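You operate a simulated robot arm through the tools that you are given. There is no shell and no other tool.

The job below is to be done with a simulated robot arm. You get a single attempt, and the scene is never put back.

## Task
Clear the leg's way, then drive the bridge forward fast till Y reads 150 to 250.
Fine: probe foam and red block on the granite by the inserts before the start; speed back to slow, machine stopped at the end. Set down upright: red block.

Only the result counts: the job must be done as asked and must still hold three seconds after the hand-in. Knocking over, shifting, dropping, spilling or breaking anything else fails it.

## Robot
A 6-joint arm with a two-finger gripper, fixed in place. Base frame: the origin is on the floor under the middle of its stand, x ahead of it, y to its left, z up. Lengths are in mm, angles in degrees, forces in N, time in s.
It reaches about 1637 mm from its shoulder. Its first joint turns from -166.0 to 166.0 degrees. Payload 3.43 kg.
The tool frame sits at the grasp point between the pads (the TCP): z along the fingers, y along the line on which they close. The tips reach 20 mm beyond it. The gripper opens to 190 mm; its body begins 248 mm behind the TCP.
Orientation is told as [roll, pitch, yaw] about the base's x, y, z axes, in that order, counted from this pose: with the fingers straight down and closing along the base's y, the tool's x points along the base's -x, its y along +y and its z along -z.

## Interface
- The arm moves only by the tool play_rows. Its argument "targets" is one flat list of numbers, 7 for each row, row after row: the shift along the tool's x, y, z in units of 300 mm (1.0 is 300 mm), then the turn, a rotation vector about the tool's x, y, z in units of 90 degrees (1.0 is 90 degrees), then the closure, from 0 (fully open) to 1 (shut). In form: [dx, dy, dz, wx, wy, wz, claw, dx, dy, dz, wx, wy, wz, claw, ...]. A call has 1 to 20 rows; each row is the pose to reach, as a shift and turn from the pose commanded when the call began, along the tool's axes at that moment. A call with a number of a shift or a turn outside -1 to 1 is refused whole. A row lasts 0.2 s, in which the tool goes at most 50 mm and 8.6 degrees; a call with a longer step from one row to the next is refused whole, and so is a gripper value outside its range. A pose out of reach is approached as far as the arm can. The call stops where the force on the tool passes 50 N (or 10 N more than at its start, if that is more) or the arm is blocked; 0.2 s more then pass. Each finger travels about 45 mm/s and halts on what it meets, pressing with about 35 N; the grip force reading is that of the motor and also rises with nothing between the fingers. The clock runs only during rows and for 0.2 s after the last one: add rows that repeat a pose to give the fingers time. The reply holds the time, the measured pose of the TCP, the force on the tool along the base axes, the opening and the grip force, in the units named above and with some noise, with the torque about the TCP (base axes, N m) and any sound that the robot's microphone picked up, and new pictures: "show" is both (left out), scene, wrist or none.
- Cameras (640 x 400 px; columns grow to the right, rows downward): "scene" is fixed at [44, 641.9, 1436.6]; the picture's right is [-0.21, -0.98, 0.00], its down [-0.63, 0.14, -0.76] and it looks along [0.75, -0.16, -0.65] (base axes); focal length 249 px, centre (320, 200). "wrist" rides on the gripper at [70, -8, -288] in the tool frame; the picture's right is [0.12, 0.99, 0.00], its down [-0.96, 0.12, -0.25] and it looks along [-0.25, 0.03, 0.97] (tool axes); focal length 261 px, centre (320, 200). There is no depth. A picture from a camera that has moved, and an enlarged one, comes with that camera's place and axes in the base frame and with its lens. The place of the scene camera against the robot may be out by one fixed shift of up to 12 mm in any direction.
- slide_trunk(by): slides the trunk up (or, below 0, down) by that many mm; the arm rides with it, the base frame stays. It gives what a move gives, with no picture.
- close_up(camera, box): a new picture of the part [left, top, right, bottom] of that camera's present view, enlarged. The clock stands still meanwhile.
- close_job(): hands the job in; it is judged then, once.

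Places have to be worked out from the pictures, the camera data and where the tool is seen. Open the gripper and draw the arm clear of the work before you hand the job in, unless the task says otherwise.

The tools are called after "Request:" as name(argument=value, ...) on one line, values as JSON. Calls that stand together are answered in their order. play_rows: Moves the arm, as the interface text tells. Its arguments: {"type":"object","properties":{"targets":{"type":"array","items":{"type":"number"}},"show":{"type":"string","enum":["both","scene","wrist","none"]}},"required":["targets"]} The other tools are called the same way: slide_trunk (by) moves the trunk up or down; close_up (camera, box) takes an enlarged picture of a part of a camera's view; close_job () hands the job in.

At the start:

```text
t: 0.0
position: [507.9, 510.9, 1248.0]
ee_rot: [0.0, 0.0, 0.1]
contact_force: [0.0, -0.5, -0.8]
ft_torque: [-0.02, -0.01, 0.0]
width: 190.0
gripper_force: 0.1
trunk travel left (down, up): [-150.0, 90.0]
```

scene: 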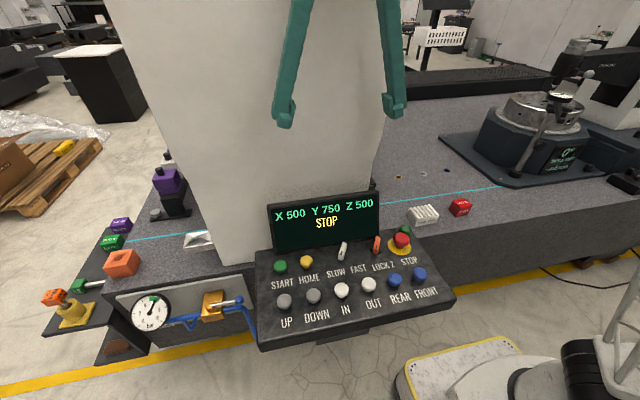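
wrist: 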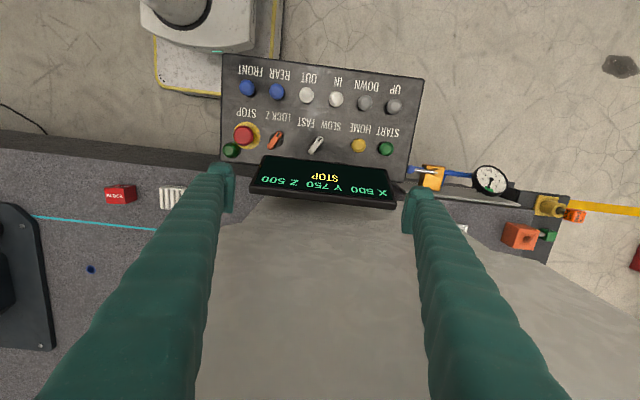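

The pictures show a CMM bridge with a control panel, and a white foam and a red block near the cyan line on the granite. I'll take enlarged views before moving anything.

Request:
close_up(camera="scene", box=[240, 180, 480, 340])

Request:
close_up(camera="scene", box=[370, 100, 640, 270])

Request:
close_up(camera="scene", box=[20, 130, 280, 370])

Request:
close_up(camera="wrist", box=[200, 30, 440, 220])

Request:
close_up(camera="wrist", box=[400, 140, 640, 290])

Request:
close_up(camera="wrist", box=[0, 130, 240, 290])

```text
2.50 times, centred on (360, 260) of scene
camera zoom: at [44.0, 641.9, 1436.6], right [-0.21, -0.98, 0.0], down [-0.63, 0.14, -0.76], along [0.75, -0.16, -0.65], focal length 623 px, centre (220, 50)
```

zoom: 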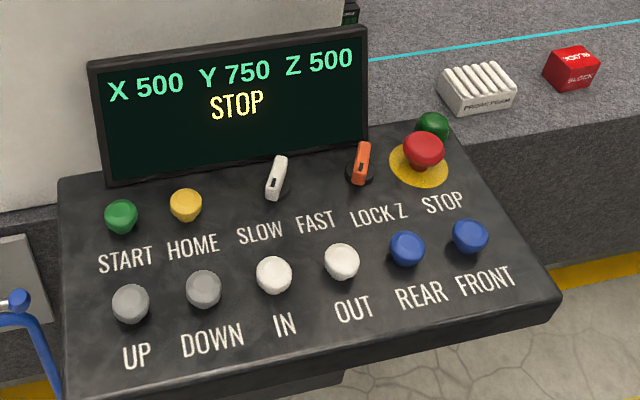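

```text
2.35 times, centred on (505, 185) of scene
camera zoom: at [44.0, 641.9, 1436.6], right [-0.21, -0.98, 0.0], down [-0.63, 0.14, -0.76], along [0.75, -0.16, -0.65], focal length 586 px, centre (-115, 235)
```

zoom: 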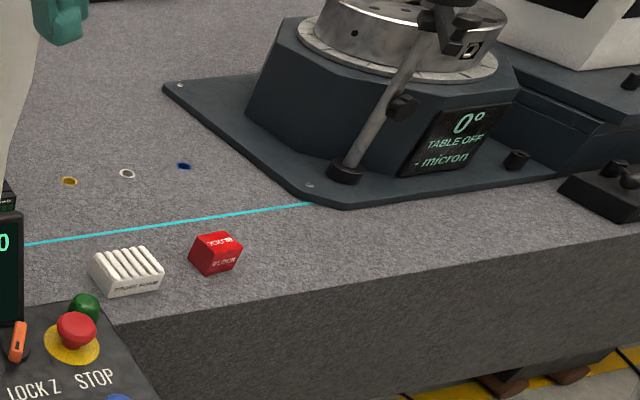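

```text
1.67 times, centred on (150, 250) of scene
camera zoom: at [44.0, 641.9, 1436.6], right [-0.21, -0.98, 0.0], down [-0.63, 0.14, -0.76], along [0.75, -0.16, -0.65], focal length 415 px, centre (603, 117)
```

zoom: 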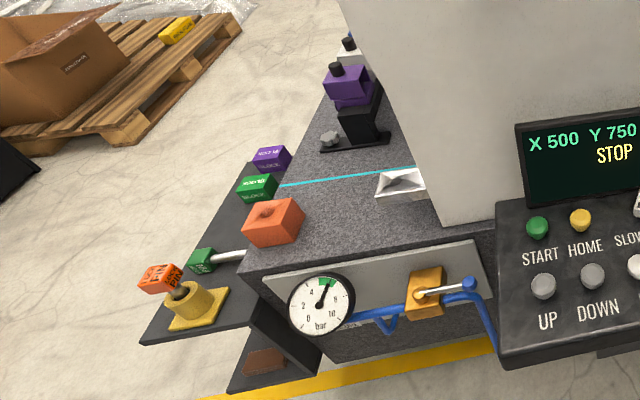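

```text
2.11 times, centred on (320, 125) of wrist
camera zoom: at [438.1, 502.4, 1535.8], right [-0.12, 0.99, 0.0], down [0.96, 0.12, 0.25], along [0.25, 0.03, -0.97], focal length 549 px, centre (320, 358)
```

zoom: 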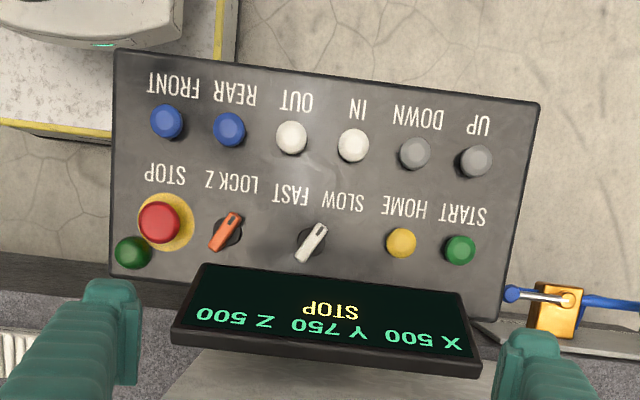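

```text
2.67 times, centred on (520, 215) of wrist
camera zoom: at [438.1, 502.4, 1535.8], right [-0.12, 0.99, 0.0], down [0.96, 0.12, 0.25], along [0.25, 0.03, -0.97], focal length 695 px, centre (-213, 160)
```

zoom: 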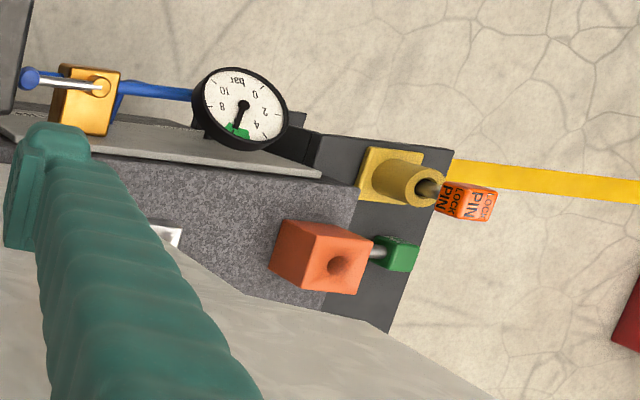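

```text
2.50 times, centred on (120, 210) of wrist
camera zoom: at [438.1, 502.4, 1535.8], right [-0.12, 0.99, 0.0], down [0.96, 0.12, 0.25], along [0.25, 0.03, -0.97], focal length 652 px, centre (820, 175)
```

zoom: 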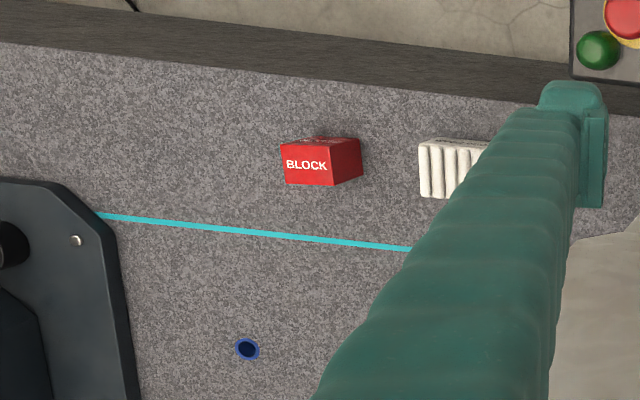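

START and STOP triangulate to about z 865, and both cameras agree if the scene camera's true y is about 10 mm higher. I'll look more closely at the STOP area, the leg's base, the gauge and the rear items.

Request:
close_up(camera="scene", box=[360, 215, 440, 265])

Request:
close_up(camera="wrist", box=[210, 100, 330, 175])

Request:
close_up(camera="scene", box=[360, 150, 520, 250])

Request:
close_up(camera="scene", box=[110, 270, 260, 360])

Request:
close_up(camera="scene", box=[320, 0, 640, 200])

```text
8.00 times, centred on (400, 240) of scene
camera zoom: at [44.0, 641.9, 1436.6], right [-0.21, -0.98, 0.0], down [-0.63, 0.14, -0.76], along [0.75, -0.16, -0.65], focal length 1992 px, centre (-320, -120)
```

zoom: 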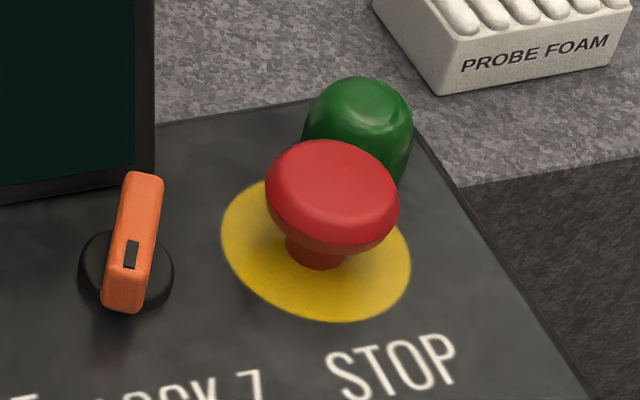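

```text
5.33 times, centred on (270, 138) of wrist
camera zoom: at [438.1, 502.4, 1535.8], right [-0.12, 0.99, 0.0], down [0.96, 0.12, 0.25], along [0.25, 0.03, -0.97], focal length 1390 px, centre (587, 533)
```

zoom: 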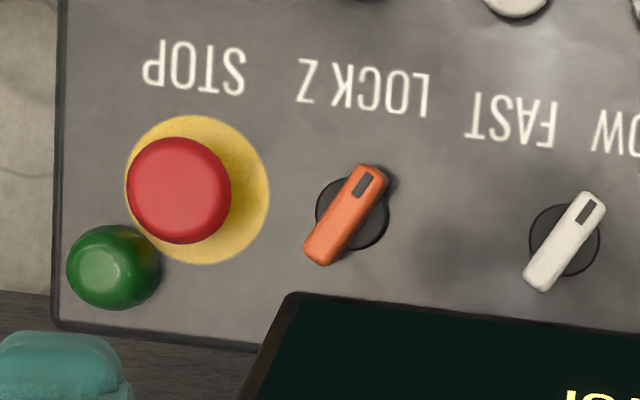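

```text
4.00 times, centred on (440, 200) of scene
camera zoom: at [44.0, 641.9, 1436.6], right [-0.21, -0.98, 0.0], down [-0.63, 0.14, -0.76], along [0.75, -0.16, -0.65], focal length 996 px, centre (-160, 200)
```

zoom: 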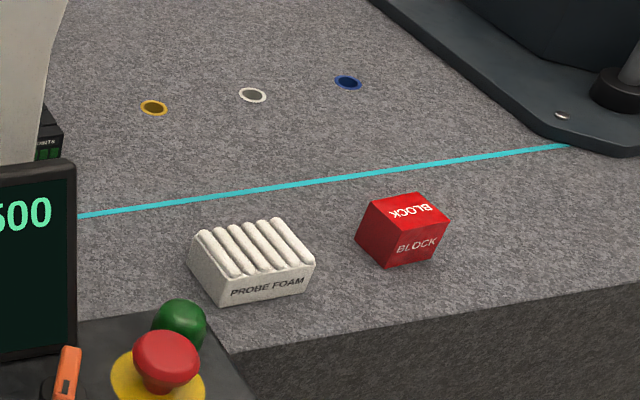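

```text
4.27 times, centred on (185, 315) of scene
camera zoom: at [44.0, 641.9, 1436.6], right [-0.21, -0.98, 0.0], down [-0.63, 0.14, -0.76], along [0.75, -0.16, -0.65], focal length 1062 px, centre (896, -291)
```

zoom: 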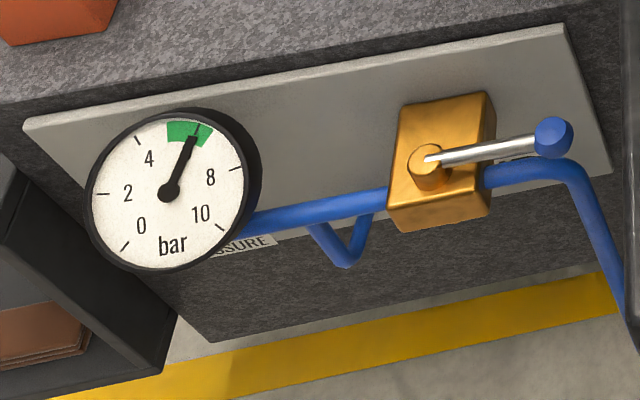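

```text
2.00 times, centred on (480, 100) of scene
camera zoom: at [44.0, 641.9, 1436.6], right [-0.21, -0.98, 0.0], down [-0.63, 0.14, -0.76], along [0.75, -0.16, -0.65], focal length 498 px, centre (0, 400)
```

zoom: 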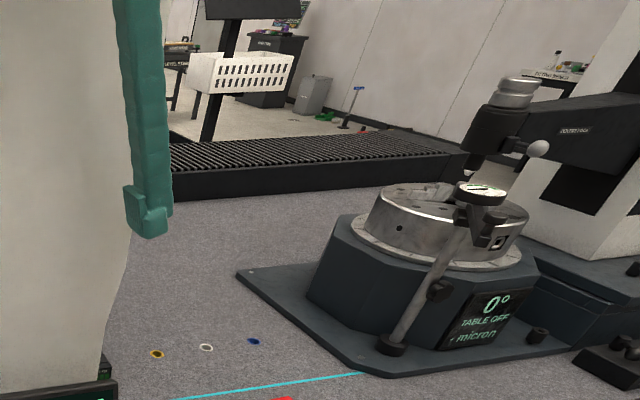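

The path is clear of the leg as long as I stay at x≈508. I'll move in −y at the current height, then look down on the foam and block.

Request:
play_rows(targets=[0, -0.15, 0, 0, 0, 0, 0, 0, -0.31, 0, 0, 0, 0, 0, 0, -0.47, 0, 0, 0, 0, 0, 0, -0.63, 0, 0, 0, 0, 0, 0, -0.79, 0, 0, 0, 0, 0, 0, -0.95, 0, 0, 0, 0, 0], show="none")

Request:
play_rows(targets=[0, -0.15, 0, 0, 0, 0, 0, 0, -0.31, 0, 0, 0, 0, 0, 0, -0.47, 0, 0, 0, 0, 0, 0, -0.63, 0, 0, 0, 0, 0, 0, -0.75, 0, 0, 0, 0, 0], show="both")

```text
t: 1.4
position: [506.5, 224.0, 1247.4]
ee_rot: [0.0, 0.0, 0.0]
contact_force: [0.6, 0.8, 0.6]
ft_torque: [-0.16, 0.04, 0.02]
width: 190.3
gripper_force: 0.1
trunk travel left (down, up): [-150.0, 90.0]
```

```text
t: 2.6
position: [506.5, 0.8, 1247.8]
ee_rot: [0.0, 0.0, 0.1]
contact_force: [-0.1, 0.0, -0.2]
ft_torque: [-0.12, 0.01, 0.0]
width: 190.2
gripper_force: 0.0
trunk travel left (down, up): [-150.0, 90.0]
camera wrist: at [437.7, -7.3, 1535.2], right [-0.12, 0.99, 0.0], down [0.96, 0.12, 0.25], along [0.25, 0.03, -0.97], focal length 261 px, centre (320, 200)
```

scene: 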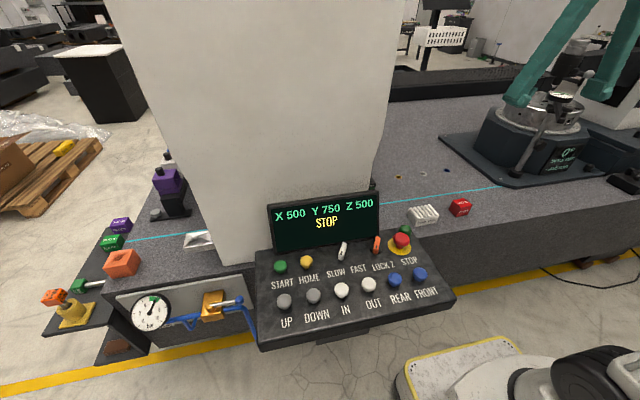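
wrist: 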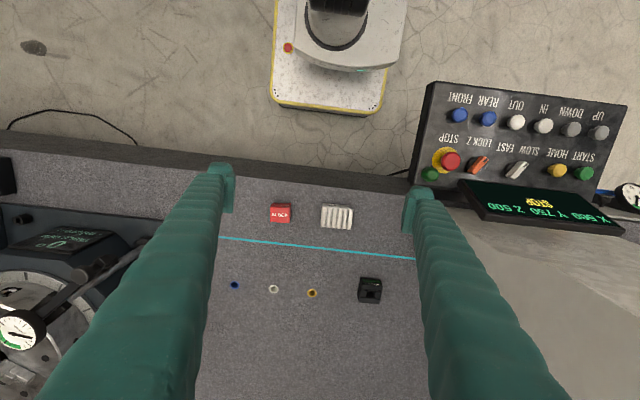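

The wrist now sees the foam, block, inserts, a small black box and the rotary table. I'll zoom in to measure them precisely.

Request:
close_up(camera="wrist", box=[220, 190, 420, 315])

Request:
close_up(camera="wrist", box=[400, 150, 640, 300])

Request:
close_up(camera="wrist", box=[0, 130, 220, 400])

Request:
close_up(camera="wrist", box=[260, 195, 360, 240])

```text
3.20 times, centred on (320, 252) of wrist
camera zoom: at [437.7, -7.3, 1535.2], right [-0.12, 0.99, 0.0], down [0.96, 0.12, 0.25], along [0.25, 0.03, -0.97], focal length 834 px, centre (320, 32)
```

zoom: 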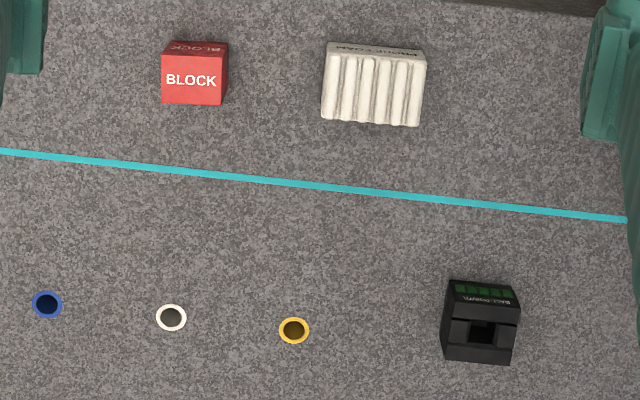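

```text
2.67 times, centred on (520, 225) of wrist
camera zoom: at [437.7, -7.3, 1535.2], right [-0.12, 0.99, 0.0], down [0.96, 0.12, 0.25], along [0.25, 0.03, -0.97], focal length 695 px, centre (-213, 133)
```

zoom: 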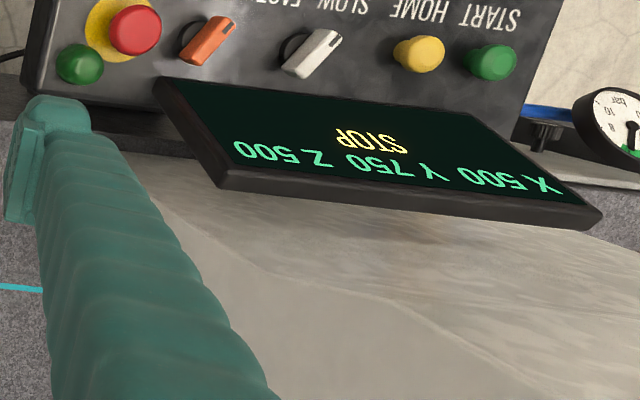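

```text
1.48 times, centred on (110, 265) of wrist
camera zoom: at [437.7, -7.3, 1535.2], right [-0.12, 0.99, 0.0], down [0.96, 0.12, 0.25], along [0.25, 0.03, -0.97], focal length 386 px, centre (631, 104)
```

zoom: 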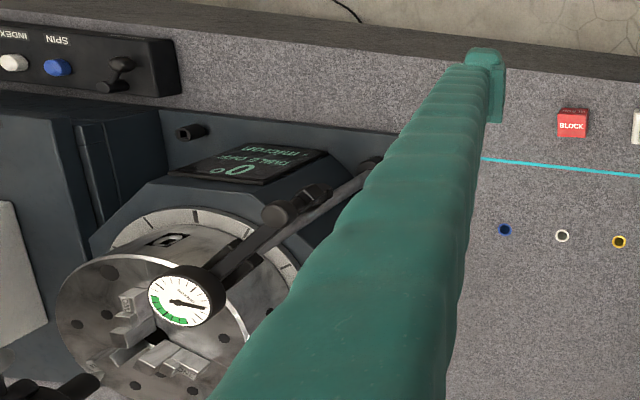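

```text
6.40 times, centred on (310, 218) of wrist
camera zoom: at [437.7, -7.3, 1535.2], right [-0.12, 0.99, 0.0], down [0.96, 0.12, 0.25], along [0.25, 0.03, -0.97], focal length 1668 px, centre (384, 88)
```

zoom: 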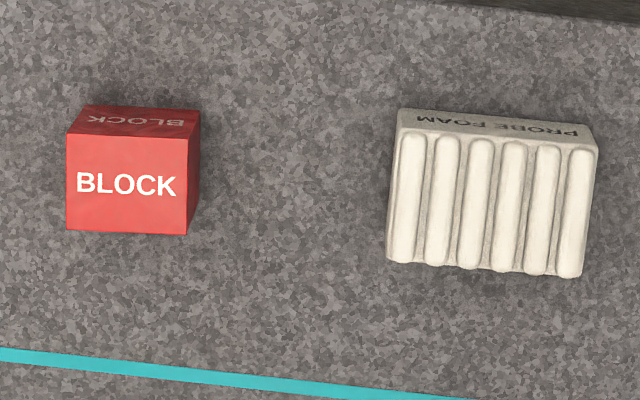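

From the two wrist views I get: granite top z≈698, cyan line at x≈826, block at about (702,−103), foam at about (696,79), inserts at x≈1006 with y = 31, −109 and −250. The leg's leading edge is near y≈350. I'll move above the block and look again.

Request:
play_rows(targets=[-0.08, -0.043, 0.08, 0, 0, 0, 0, -0.16, -0.086, 0.16, 0, 0, 0, 0, -0.24, -0.13, 0.25, 0, 0, 0, 0, -0.32, -0.173, 0.34, 0, 0, 0, 0.1, -0.4, -0.216, 0.43, 0, 0, 0, 0.2, -0.48, -0.26, 0.52, 0, 0, 0, 0.3, -0.56, -0.303, 0.61, 0, 0, 0, 0.35, -0.652, -0.346, 0.7, 0, 0, 0, 0.35], show="both")

```text
t: 4.4
position: [703.7, -105.0, 1037.5]
ee_rot: [0.0, -0.1, 0.1]
contact_force: [-1.2, 0.3, 0.5]
ft_torque: [-0.05, -0.17, -0.01]
width: 123.6
gripper_force: 0.1
trunk travel left (down, up): [-150.0, 90.0]
camera wrist: at [632.8, -112.4, 1325.7], right [-0.12, 0.99, 0.0], down [0.96, 0.12, 0.25], along [0.25, 0.03, -0.97], focal length 261 px, centre (320, 200)
```

scene: 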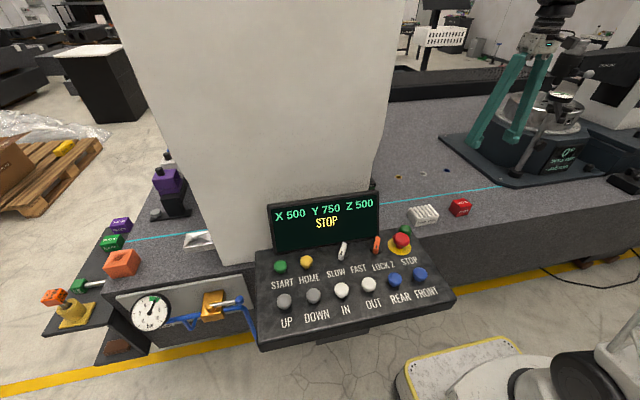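
wrist: 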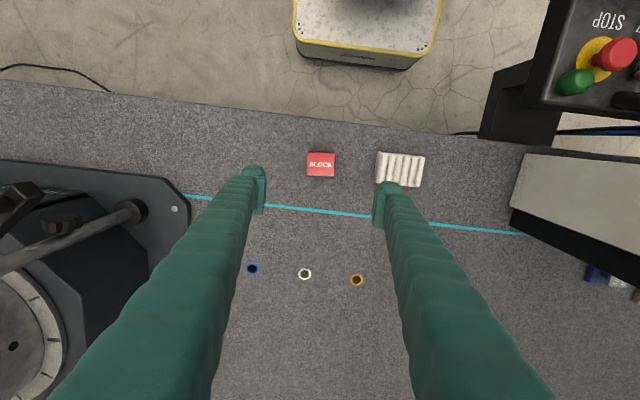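

The gripper is above the block with the fingers at 124 mm. I'll zoom in to refine the block's and foam's positions and heights.

Request:
close_up(camera="wrist", box=[280, 130, 440, 230])

Request:
close_up(camera="wrist", box=[460, 60, 640, 300])

```text
4.00 times, centred on (360, 180) of wrist
camera zoom: at [632.8, -112.4, 1325.7], right [-0.12, 0.99, 0.0], down [0.96, 0.12, 0.25], along [0.25, 0.03, -0.97], focal length 1043 px, centre (160, 280)
```

zoom: 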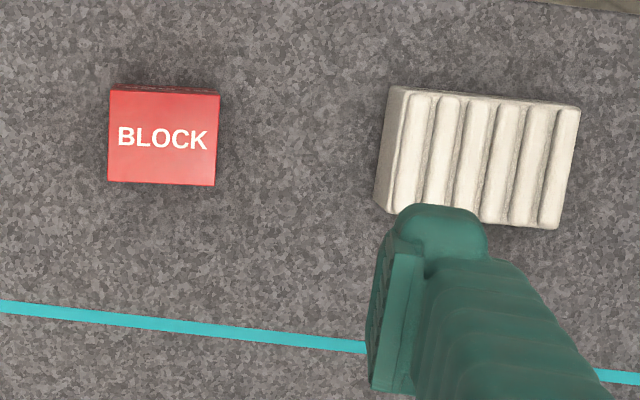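

```text
1.67 times, centred on (550, 180) of wrist
camera zoom: at [632.8, -112.4, 1325.7], right [-0.12, 0.99, 0.0], down [0.96, 0.12, 0.25], along [0.25, 0.03, -0.97], focal length 434 px, centre (-63, 233)
```

zoom: 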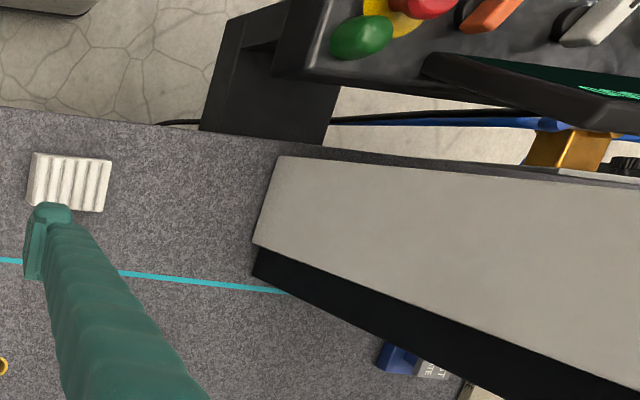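

The block top is about 60×51 mm, centred near (701,−102) with its top at z≈745–750, and yawed about 4°. I'll align with it and descend partway for another look.

Request:
play_rows(targets=[0.002, 0.002, 0.15, 0, 0, -0.012, 0.35, 0.004, 0.004, 0.3, 0, 0, -0.024, 0.35, 0.006, 0.006, 0.45, 0, 0, -0.036, 0.35, 0.008, 0.009, 0.57, 0, 0, -0.048, 0.35, 0.008, 0.009, 0.658, 0, 0, -0.048, 0.35], show="both")

Request:
close_up(camera="wrist", box=[240, 90, 440, 215])

Request:
close_up(camera="scene", box=[400, 140, 520, 240])

```text
t: 5.6
position: [703.0, -102.0, 840.2]
ee_rot: [0.0, 0.0, 4.3]
contact_force: [0.2, -0.6, 1.1]
ft_torque: [0.01, -0.05, 0.0]
width: 123.5
gripper_force: 0.0
trunk travel left (down, up): [-150.0, 90.0]
camera wrist: at [633.4, -114.5, 1128.6], right [-0.19, 0.98, 0.0], down [0.95, 0.19, 0.25], along [0.24, 0.05, -0.97], focal length 261 px, centre (320, 200)
```

scene: 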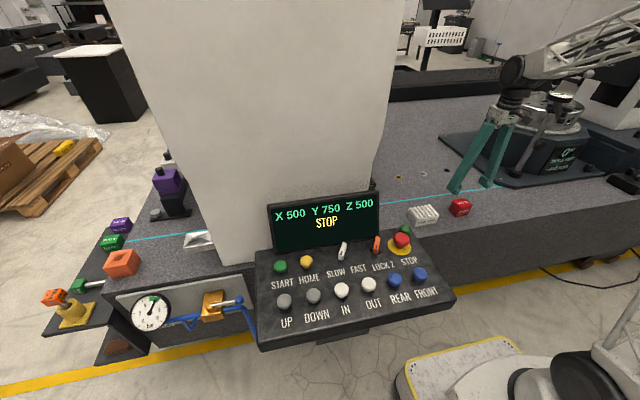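
wrist: 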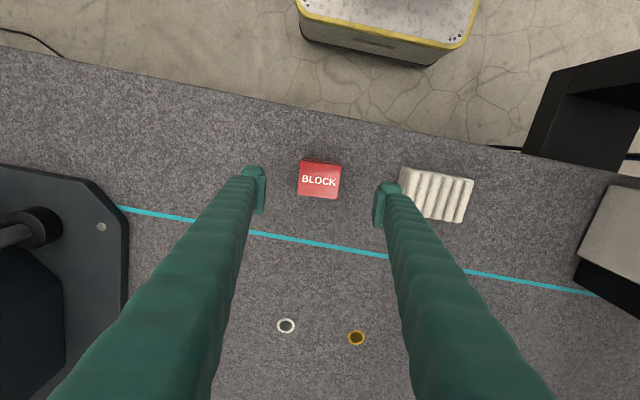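

```text
3.20 times, centred on (340, 152) of wrist
camera zoom: at [633.4, -114.5, 1128.6], right [-0.19, 0.98, 0.0], down [0.95, 0.19, 0.25], along [0.24, 0.05, -0.97], focal length 834 px, centre (256, 352)
```

zoom: 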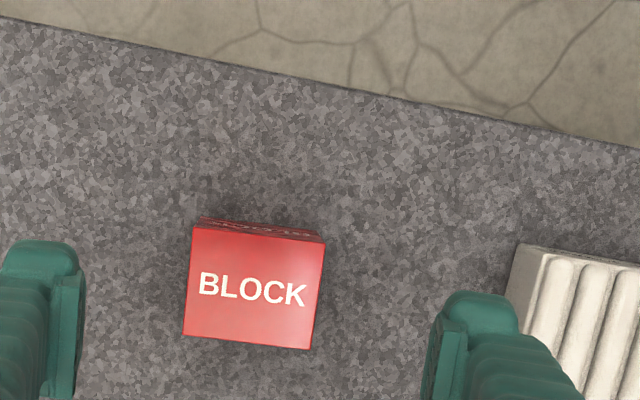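

```text
4.00 times, centred on (460, 190) of scene
camera zoom: at [44.0, 641.9, 1436.6], right [-0.21, -0.98, 0.0], down [-0.63, 0.14, -0.76], along [0.75, -0.16, -0.65], focal length 996 px, centre (-240, 240)
```

zoom: 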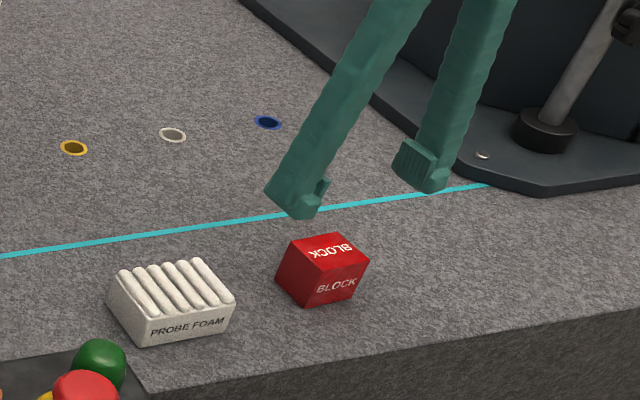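

The block is aligned with the gripper, and its top at z≈749 fits a granite height of about 698. I'll descend to TCP z≈728 and close on it.

Request:
play_rows(targets=[0.003, 0, 0.12, 0, 0, 0, 0.35, 0.006, 0, 0.24, 0, 0, 0, 0.35, 0.008, 0, 0.32, 0, 0, 0, 0.35, 0.008, 0, 0.374, 0, 0, 0, 0.35, 0.008, 0, 0.374, 0, 0, 0, 0.35], show="both")

Request:
close_up(camera="scene", box=[400, 140, 520, 240])

```text
t: 6.8
position: [698.9, -100.6, 726.9]
ee_rot: [0.1, 0.0, 4.3]
contact_force: [-0.6, -0.3, -0.8]
ft_torque: [-0.01, -0.03, -0.01]
width: 123.6
gripper_force: 0.0
trunk travel left (down, up): [-150.0, 90.0]
camera wrist: at [630.2, -114.8, 1015.8], right [-0.19, 0.98, 0.0], down [0.95, 0.19, 0.25], along [0.24, 0.05, -0.97], focal length 261 px, centre (320, 200)
```

scene: 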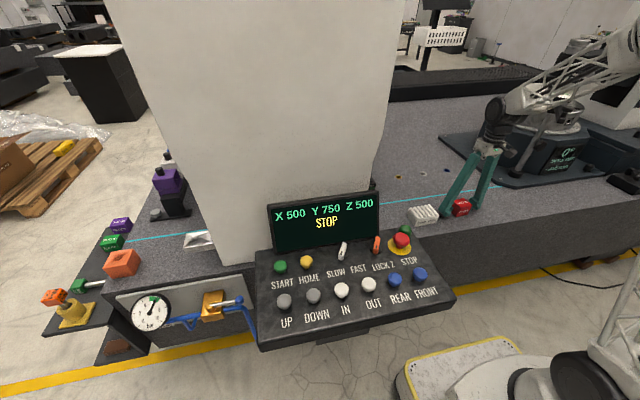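
wrist: 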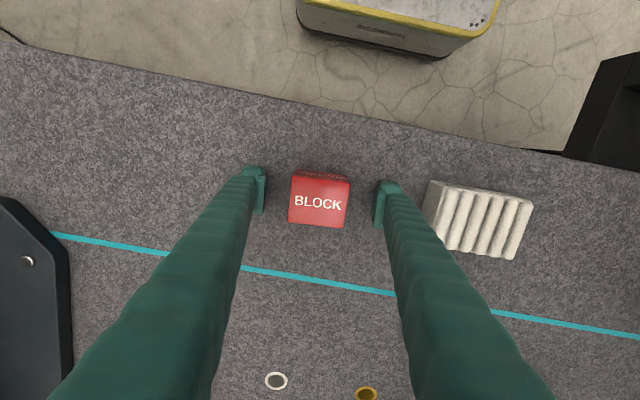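

```text
4.00 times, centred on (460, 190) of scene
camera zoom: at [44.0, 641.9, 1436.6], right [-0.21, -0.98, 0.0], down [-0.63, 0.14, -0.76], along [0.75, -0.16, -0.65], focal length 996 px, centre (-240, 240)
```

zoom: 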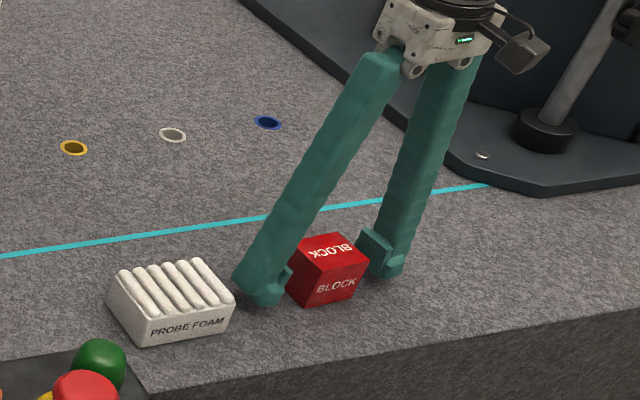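

The fingers straddle the block without touching anything, so I'll close now.

Request:
play_rows(targets=[0, 0, 0, 0, 0, 0, 0.5, 0, 0, 0, 0, 0, 0, 0.6, 0, 0, 0, 0, 0, 0, 0.7, 0, 0, 0, 0, 0, 0, 0.75, 0, 0, 0, 0, 0, 0, 0.8, 0, 0, 0, 0, 0, 0, 0.8, 0, 0, 0, 0, 0, 0, 0.8], show="wrist")

```text
t: 8.4
position: [699.6, -101.3, 727.9]
ee_rot: [-0.1, 0.0, 4.3]
contact_force: [1.9, -1.9, 1.4]
ft_torque: [-0.01, -0.03, -0.01]
width: 59.7
gripper_force: 34.4
trunk travel left (down, up): [-150.0, 90.0]
camera wrist: at [630.3, -115.0, 1016.0], right [-0.19, 0.98, 0.0], down [0.95, 0.19, 0.25], along [0.24, 0.05, -0.97], focal length 261 px, centre (320, 200)
```

wrist: 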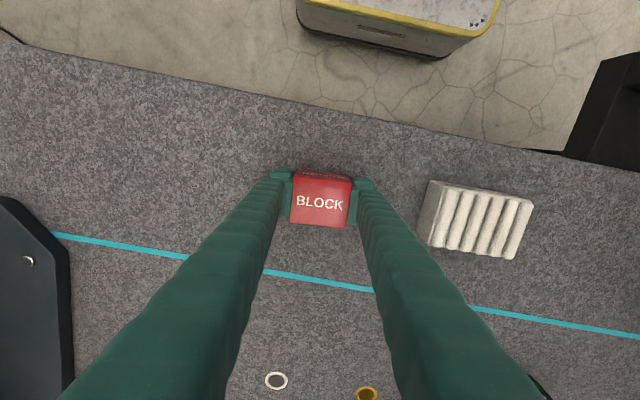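

The block is gripped at 59.7 mm. I'll lift it 81 mm and check that it's held.

Request:
play_rows(targets=[0, 0, -0.04, 0, 0, 0, 0.8, 0, 0, -0.12, 0, 0, 0, 0.8, 0, 0, -0.2, 0, 0, 0, 0.8, 0, 0, -0.27, 0, 0, 0, 0.8], show="both")

```text
t: 9.4
position: [698.3, -100.9, 810.1]
ee_rot: [0.0, 0.0, 4.3]
contact_force: [0.5, 0.1, -4.3]
ft_torque: [0.03, 0.03, 0.07]
width: 59.9
gripper_force: 35.0
trunk travel left (down, up): [-150.0, 90.0]
camera wrist: at [630.1, -114.3, 1096.7], right [-0.19, 0.98, 0.0], down [0.95, 0.19, 0.25], along [0.24, 0.05, -0.97], focal length 261 px, centre (320, 200)
```

scene: 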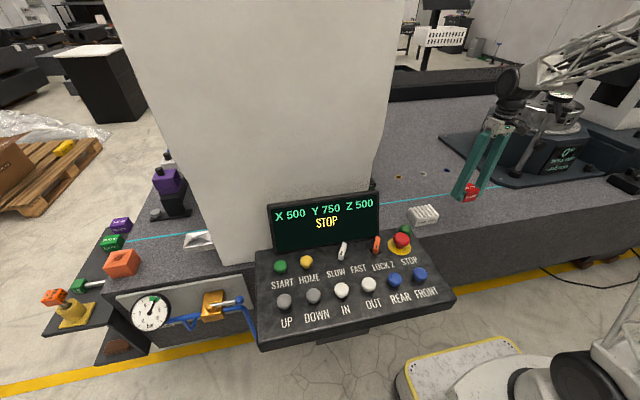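
wrist: 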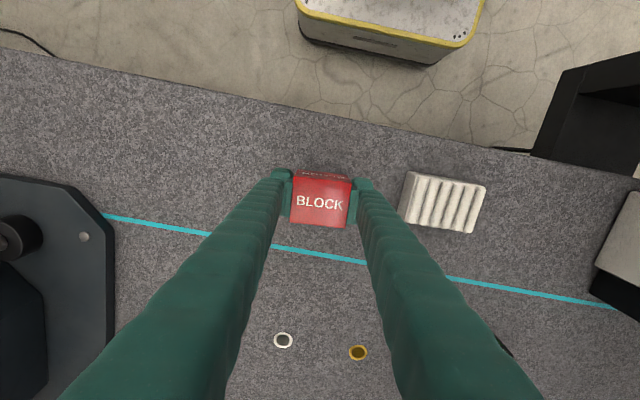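

The block is held, reading about 4 N of weight. I'll carry it over the cyan line to about (940,−150), which is next to the white and blue inserts, and square up the yaw.

Request:
play_rows(targets=[-0.131, -0.037, -0.27, 0, 0, 0.008, 0.8, -0.262, -0.074, -0.27, 0, 0, 0.016, 0.8, -0.393, -0.111, -0.27, 0, 0, 0.024, 0.8, -0.524, -0.148, -0.27, 0, 0, 0.032, 0.8, -0.655, -0.185, -0.27, 0, 0, 0.04, 0.8, -0.787, -0.222, -0.27, 0, 0, 0.048, 0.8, -0.787, -0.222, -0.27, 0, 0, 0.048, 0.8], show="both")

```text
refused: row 1 steps farther than a row can; nothing moved
```

The shift has to be measured from the present pose, which is already lifted, so I'll resend it with no z shift.

Request:
play_rows(targets=[-0.131, -0.037, 0, 0, 0, 0.008, 0.8, -0.262, -0.074, 0, 0, 0, 0.016, 0.8, -0.393, -0.111, 0, 0, 0, 0.024, 0.8, -0.524, -0.148, 0, 0, 0, 0.032, 0.8, -0.655, -0.185, 0, 0, 0, 0.04, 0.8, -0.787, -0.222, 0, 0, 0, 0.048, 0.8, -0.787, -0.222, 0, 0, 0, 0.048, 0.8], show="both")

```text
t: 11.0
position: [938.2, -150.1, 809.0]
ee_rot: [0.0, 0.1, 0.0]
contact_force: [-0.7, 0.4, -4.9]
ft_torque: [0.06, -0.01, -0.02]
width: 60.0
gripper_force: 35.4
trunk travel left (down, up): [-150.0, 90.0]
camera wrist: at [869.1, -158.3, 1096.9], right [-0.12, 0.99, 0.0], down [0.96, 0.12, 0.25], along [0.24, 0.03, -0.97], focal length 261 px, centre (320, 200)
```

scene: 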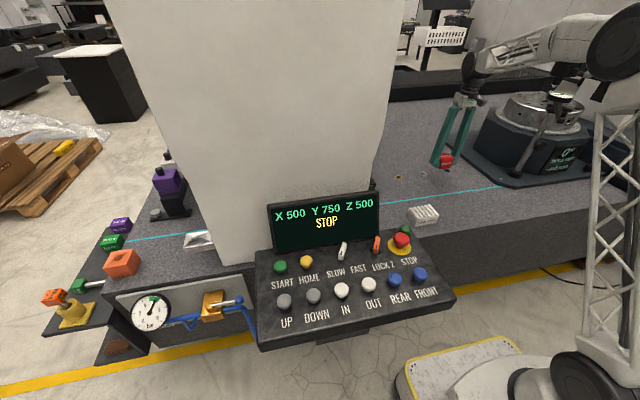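
wrist: 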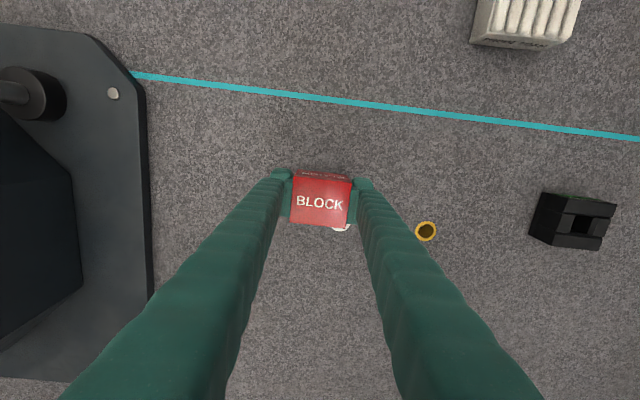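

The block sits beyond the line, between the blue and white inserts. I'll lower it 80 mm to the granite before releasing.

Request:
play_rows(targets=[0, 0, 0.1, 0, 0, 0, 0.8, 0, 0, 0.18, 0, 0, 0, 0.8, 0, 0, 0.23, 0, 0, 0, 0.8, 0, 0, 0.255, 0, 0, 0, 0.8, 0, 0, 0.267, 0, 0, 0, 0.8, 0, 0, 0.267, 0, 0, 0, 0.8], show="both")

Request:
close_up(camera="scene", box=[380, 110, 500, 210])

```text
t: 12.4
position: [938.7, -151.1, 728.5]
ee_rot: [0.0, -0.1, -0.1]
contact_force: [0.8, -0.4, -4.3]
ft_torque: [-0.01, -0.01, 0.0]
width: 59.9
gripper_force: 35.3
trunk travel left (down, up): [-150.0, 90.0]
camera wrist: at [869.4, -158.4, 1017.2], right [-0.12, 0.99, 0.0], down [0.96, 0.12, 0.25], along [0.25, 0.03, -0.97], focal length 261 px, centre (320, 200)
```

scene: 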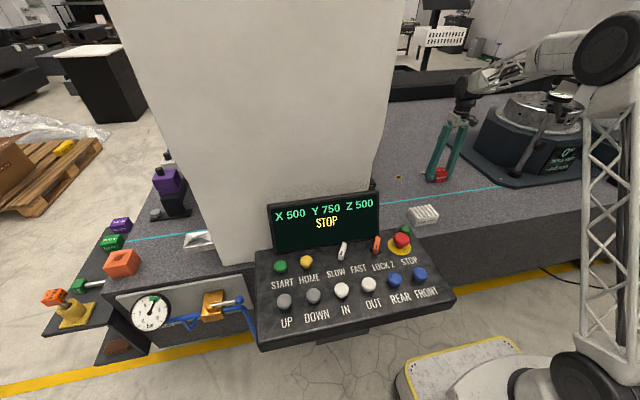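
wrist: 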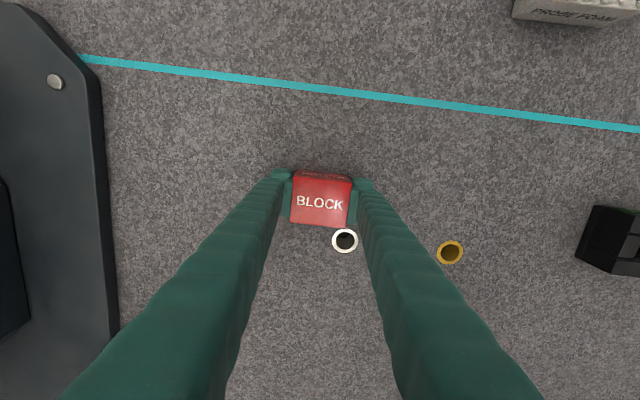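

```text
4.00 times, centred on (440, 160) of scene
camera zoom: at [44.0, 641.9, 1436.6], right [-0.21, -0.98, 0.0], down [-0.63, 0.14, -0.76], along [0.75, -0.16, -0.65], focal length 996 px, centre (-160, 360)
```

zoom: 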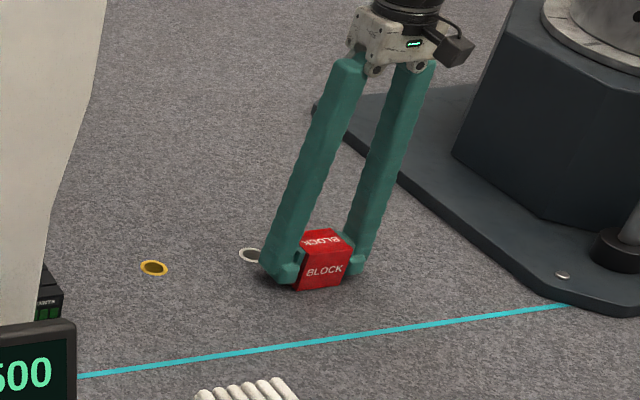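

The force still shows the full weight, so the block is hanging a millimetre or so above the granite. I'll ease it down until the load comes off.

Request:
play_rows(targets=[0, 0, 0.002, 0, 0, 0, 0.8, 0, 0, 0.0035, 0, 0, 0, 0.8, 0, 0, 0.0035, 0, 0, 0, 0.8], show="none")

```text
t: 13.2
position: [939.6, -151.3, 727.7]
ee_rot: [0.1, 0.0, 0.0]
contact_force: [-0.5, 0.4, -4.6]
ft_torque: [-0.01, 0.01, 0.0]
width: 59.5
gripper_force: 35.0
trunk travel left (down, up): [-150.0, 90.0]
```

Request:
play_rows(targets=[0, 0, 0.002, 0, 0, 0, 0.8, 0, 0, 0.004, 0, 0, 0, 0.8, 0, 0, 0.004, 0, 0, 0, 0.8], show="none")

```text
t: 14.0
position: [940.4, -151.1, 727.6]
ee_rot: [0.1, -0.2, 0.1]
contact_force: [-1.1, -1.2, 8.8]
ft_torque: [0.04, 0.37, 0.01]
width: 60.1
gripper_force: 34.9
trunk travel left (down, up): [-150.0, 90.0]
```

The load has flipped to upward, so the block is resting on the granite. I'll open slowly and look.

Request:
play_rows(targets=[0, 0, 0, 0, 0, 0, 0.7, 0, 0, 0, 0, 0, 0, 0.64, 0, 0, 0, 0, 0, 0, 0.58, 0, 0, 0, 0, 0, 0, 0.52, 0, 0, 0, 0, 0, 0, 0.48, 0, 0, 0, 0, 0, 0, 0.48], show="wrist")

```text
t: 15.4
position: [938.0, -150.5, 726.2]
ee_rot: [-0.1, 0.0, 0.0]
contact_force: [-0.1, -0.1, 0.0]
ft_torque: [0.01, -0.02, -0.02]
width: 98.8
gripper_force: 0.1
trunk travel left (down, up): [-150.0, 90.0]
camera wrist: at [869.5, -158.0, 1015.0], right [-0.12, 0.99, 0.0], down [0.96, 0.12, 0.25], along [0.25, 0.03, -0.97], focal length 261 px, centre (320, 200)
```

wrist: 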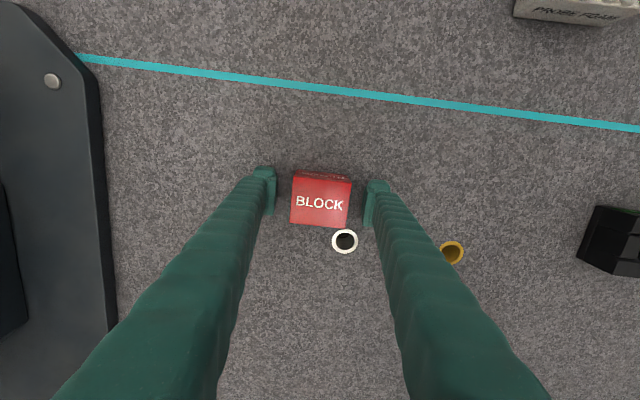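

The block stands upright and free. I'll rise, then travel back to above the foam.

Request:
play_rows(targets=[0, 0, -0.1, 0, 0, 0, 0.48, 0, 0, -0.25, 0, 0, 0, 0.45, 0, 0, -0.4, 0, 0, 0, 0.4, 0, 0, -0.55, 0, 0, 0, 0.35, 0, 0, -0.65, 0, 0, 0, 0.3], show="none")

Request:
play_rows(targets=[0.1, 0.095, 0, 0, 0, 0, 0.25, 0.2, 0.19, 0, 0, 0, 0, 0.2, 0.3, 0.285, 0, 0, 0, 0, 0.2, 0.4, 0.38, 0, 0, 0, 0, 0.2, 0.5, 0.475, 0, 0, 0, 0, 0.2, 0.6, 0.57, 0, 0, 0, 0, 0.2, 0.7, 0.665, 0, 0, 0, 0, 0.2, 0.807, 0.763, 0, 0, 0, 0, 0.2], show="both")

Request:
close_up(camera="wrist", box=[240, 90, 440, 215])

```text
t: 16.6
position: [940.0, -150.5, 922.6]
ee_rot: [0.0, 0.1, 0.0]
contact_force: [-0.4, 0.2, -0.1]
ft_torque: [0.02, 0.02, -0.01]
width: 132.9
gripper_force: 0.1
trunk travel left (down, up): [-150.0, 90.0]
```

```text
t: 18.4
position: [696.8, 78.5, 921.3]
ee_rot: [0.0, -0.1, 0.0]
contact_force: [-0.2, 0.6, -1.5]
ft_torque: [0.08, 0.13, 0.01]
width: 152.1
gripper_force: 0.2
trunk travel left (down, up): [-150.0, 90.0]
camera wrist: at [626.3, 70.4, 1210.1], right [-0.12, 0.99, 0.0], down [0.96, 0.11, 0.25], along [0.25, 0.03, -0.97], focal length 261 px, centre (320, 200)
```

scene: 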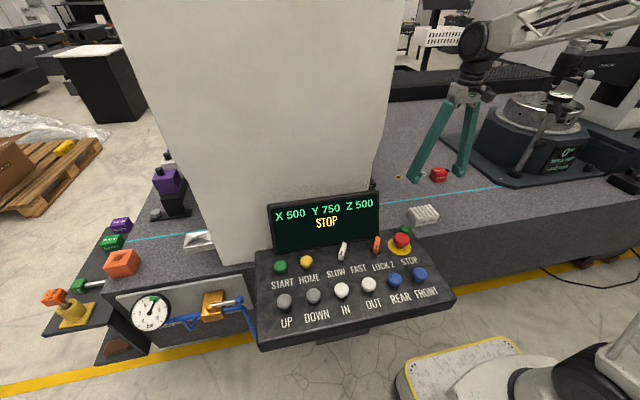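
wrist: 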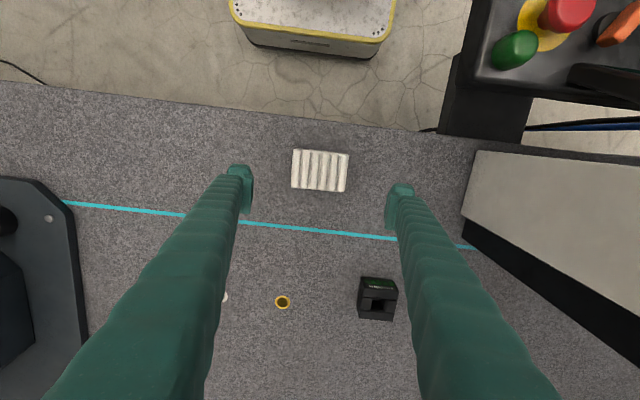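

```text
3.20 times, centred on (340, 152) of wrist
camera zoom: at [626.3, 70.4, 1210.1], right [-0.12, 0.99, 0.0], down [0.96, 0.11, 0.25], along [0.25, 0.03, -0.97], focal length 834 px, centre (256, 352)
```

zoom: 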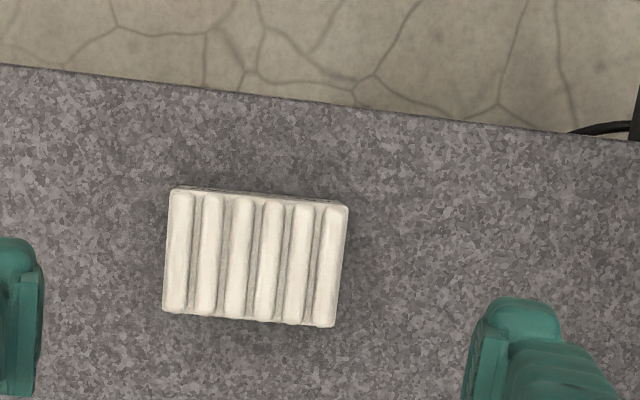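

The foam measures about 100×70 mm, centred near (693,77) and yawed about 1.5°. I'll descend over it with the fingers at 152 mm.

Request:
play_rows(targets=[0.006, -0.002, 0.15, 0, 0, -0.01, 0.2, 0.012, -0.004, 0.3, 0, 0, -0.018, 0.2, 0.012, -0.004, 0.45, 0, 0, -0.018, 0.2, 0.012, -0.004, 0.57, 0, 0, -0.018, 0.2, 0.012, -0.004, 0.64, 0, 0, -0.018, 0.2, 0.012, -0.004, 0.64, 0, 0, -0.018, 0.2], show="both")

Request:
close_up(camera="scene", box=[380, 140, 500, 240])

```text
t: 19.8
position: [694.3, 77.1, 729.2]
ee_rot: [0.0, 0.0, 1.6]
contact_force: [-0.4, -0.7, -0.5]
ft_torque: [-0.02, 0.03, 0.01]
width: 151.9
gripper_force: 0.0
trunk travel left (down, up): [-150.0, 90.0]
camera wrist: at [623.5, 67.4, 1017.0], right [-0.15, 0.99, 0.0], down [0.96, 0.14, 0.25], along [0.24, 0.04, -0.97], focal length 261 px, centre (320, 200)
```

scene: 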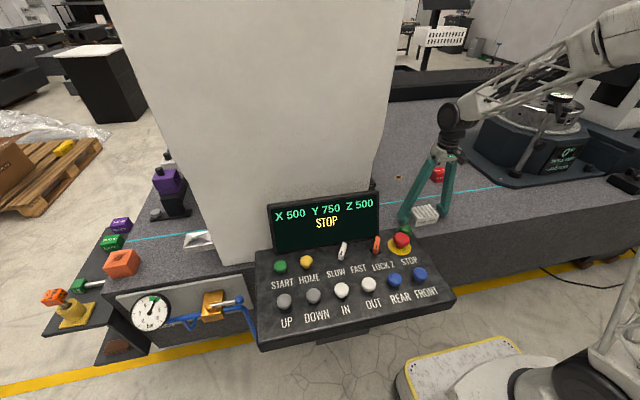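
wrist: 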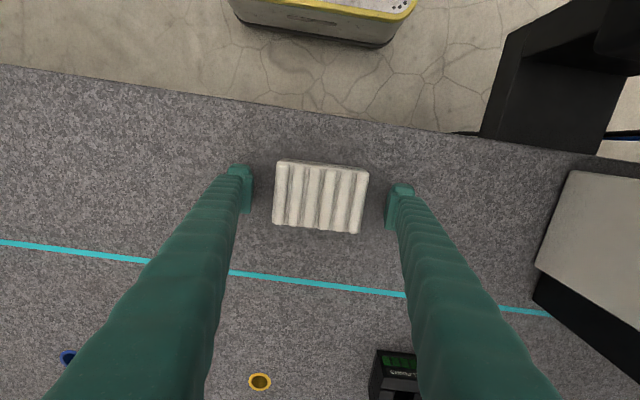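

```text
4.00 times, centred on (440, 190) of scene
camera zoom: at [44.0, 641.9, 1436.6], right [-0.21, -0.98, 0.0], down [-0.63, 0.14, -0.76], along [0.75, -0.16, -0.65], focal length 996 px, centre (-160, 240)
```

zoom: 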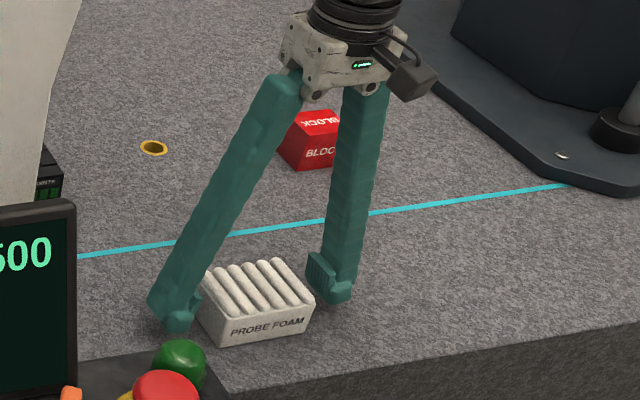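

The fingers straddle the foam cleanly, so I'll close on it gently.

Request:
play_rows(targets=[0, 0, 0, 0, 0, 0, 0.3, 0, 0, 0, 0, 0, 0, 0.4, 0, 0, 0, 0, 0, 0, 0.46, 0, 0, 0, 0, 0, 0, 0.52, 0, 0, 0, 0, 0, 0, 0.55, 0, 0, 0, 0, 0, 0, 0.55], show="wrist")

```text
t: 21.2
position: [692.3, 76.7, 729.1]
ee_rot: [0.1, 0.0, 1.6]
contact_force: [0.8, 1.1, 1.1]
ft_torque: [-0.01, -0.02, -0.02]
width: 101.0
gripper_force: 35.3
trunk travel left (down, up): [-150.0, 90.0]
camera wrist: at [623.5, 67.4, 1017.3], right [-0.15, 0.99, 0.0], down [0.96, 0.14, 0.25], along [0.24, 0.04, -0.97], focal length 261 px, centre (320, 200)
```

wrist: 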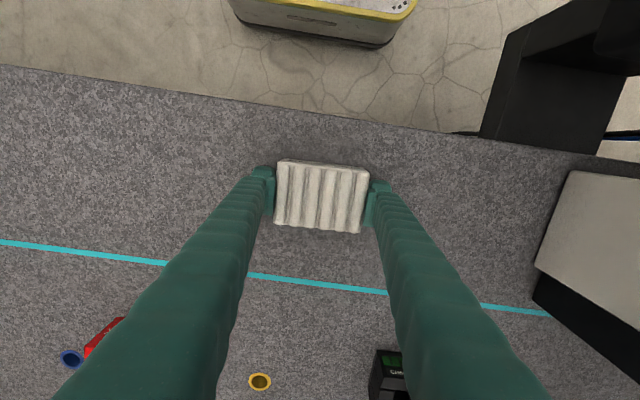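

The foam is gripped at 101 mm. I'll lift it and check the hold.

Request:
play_rows(targets=[0, 0, -0.04, 0, 0, 0, 0.55, 0, 0, -0.12, 0, 0, 0, 0.55, 0, 0, -0.2, 0, 0, 0, 0.55, 0, 0, -0.27, 0, 0, 0, 0.55], show="wrist")

```text
t: 22.2
position: [693.8, 78.6, 810.1]
ee_rot: [0.0, 0.0, 1.6]
contact_force: [0.7, -0.1, 0.0]
ft_torque: [-0.03, 0.01, 0.01]
width: 100.8
gripper_force: 35.0
trunk travel left (down, up): [-150.0, 90.0]
camera wrist: at [624.1, 67.6, 1098.0], right [-0.15, 0.99, 0.0], down [0.96, 0.14, 0.25], along [0.24, 0.04, -0.97], focal length 261 px, centre (320, 200)
```

wrist: 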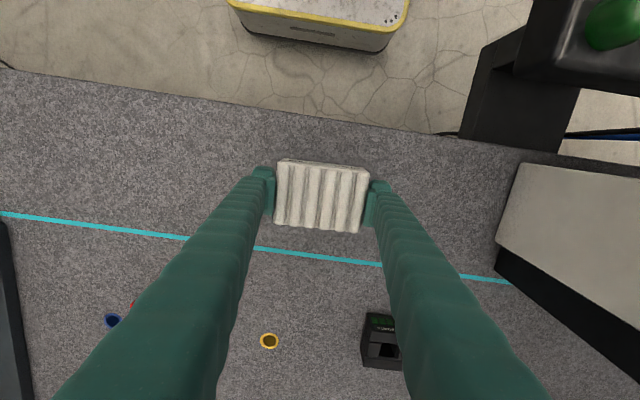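

The foam is held and weighs very little. I'll carry it to about (940,20), in front of the gold insert.

Request:
play_rows(targets=[-0.137, -0.036, 0, 0, 0, 0.003, 0.55, -0.274, -0.071, 0, 0, 0, 0.006, 0.55, -0.41, -0.107, 0, 0, 0, 0.009, 0.55, -0.547, -0.142, 0, 0, 0, 0.012, 0.55, -0.683, -0.178, 0, 0, 0, 0.015, 0.55, -0.819, -0.213, 0, 0, 0, 0.018, 0.55, -0.819, -0.213, 0, 0, 0, 0.018, 0.55], show="both")

```text
t: 23.8
position: [941.0, 21.4, 810.1]
ee_rot: [0.0, 0.0, 0.0]
contact_force: [1.0, 0.6, -0.8]
ft_torque: [-0.02, 0.01, 0.0]
width: 100.8
gripper_force: 35.2
trunk travel left (down, up): [-150.0, 90.0]
camera wrist: at [871.2, 12.8, 1098.1], right [-0.12, 0.99, 0.0], down [0.96, 0.12, 0.25], along [0.25, 0.03, -0.97], focal length 261 px, centre (320, 200)
```

scene: 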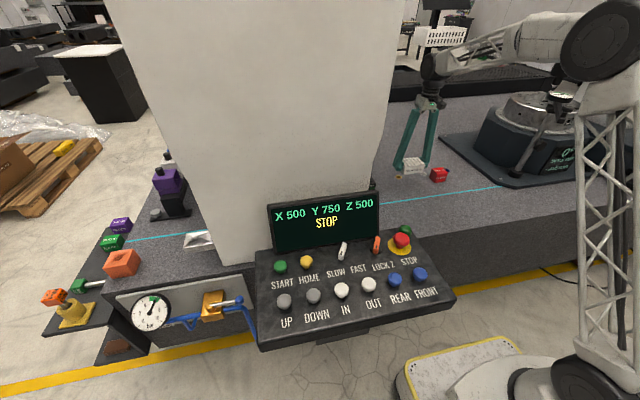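
wrist: 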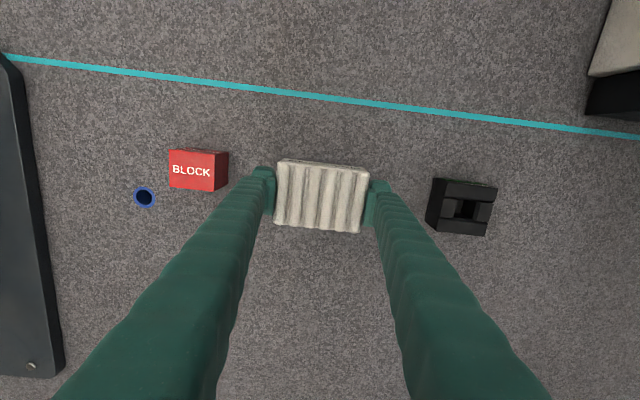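

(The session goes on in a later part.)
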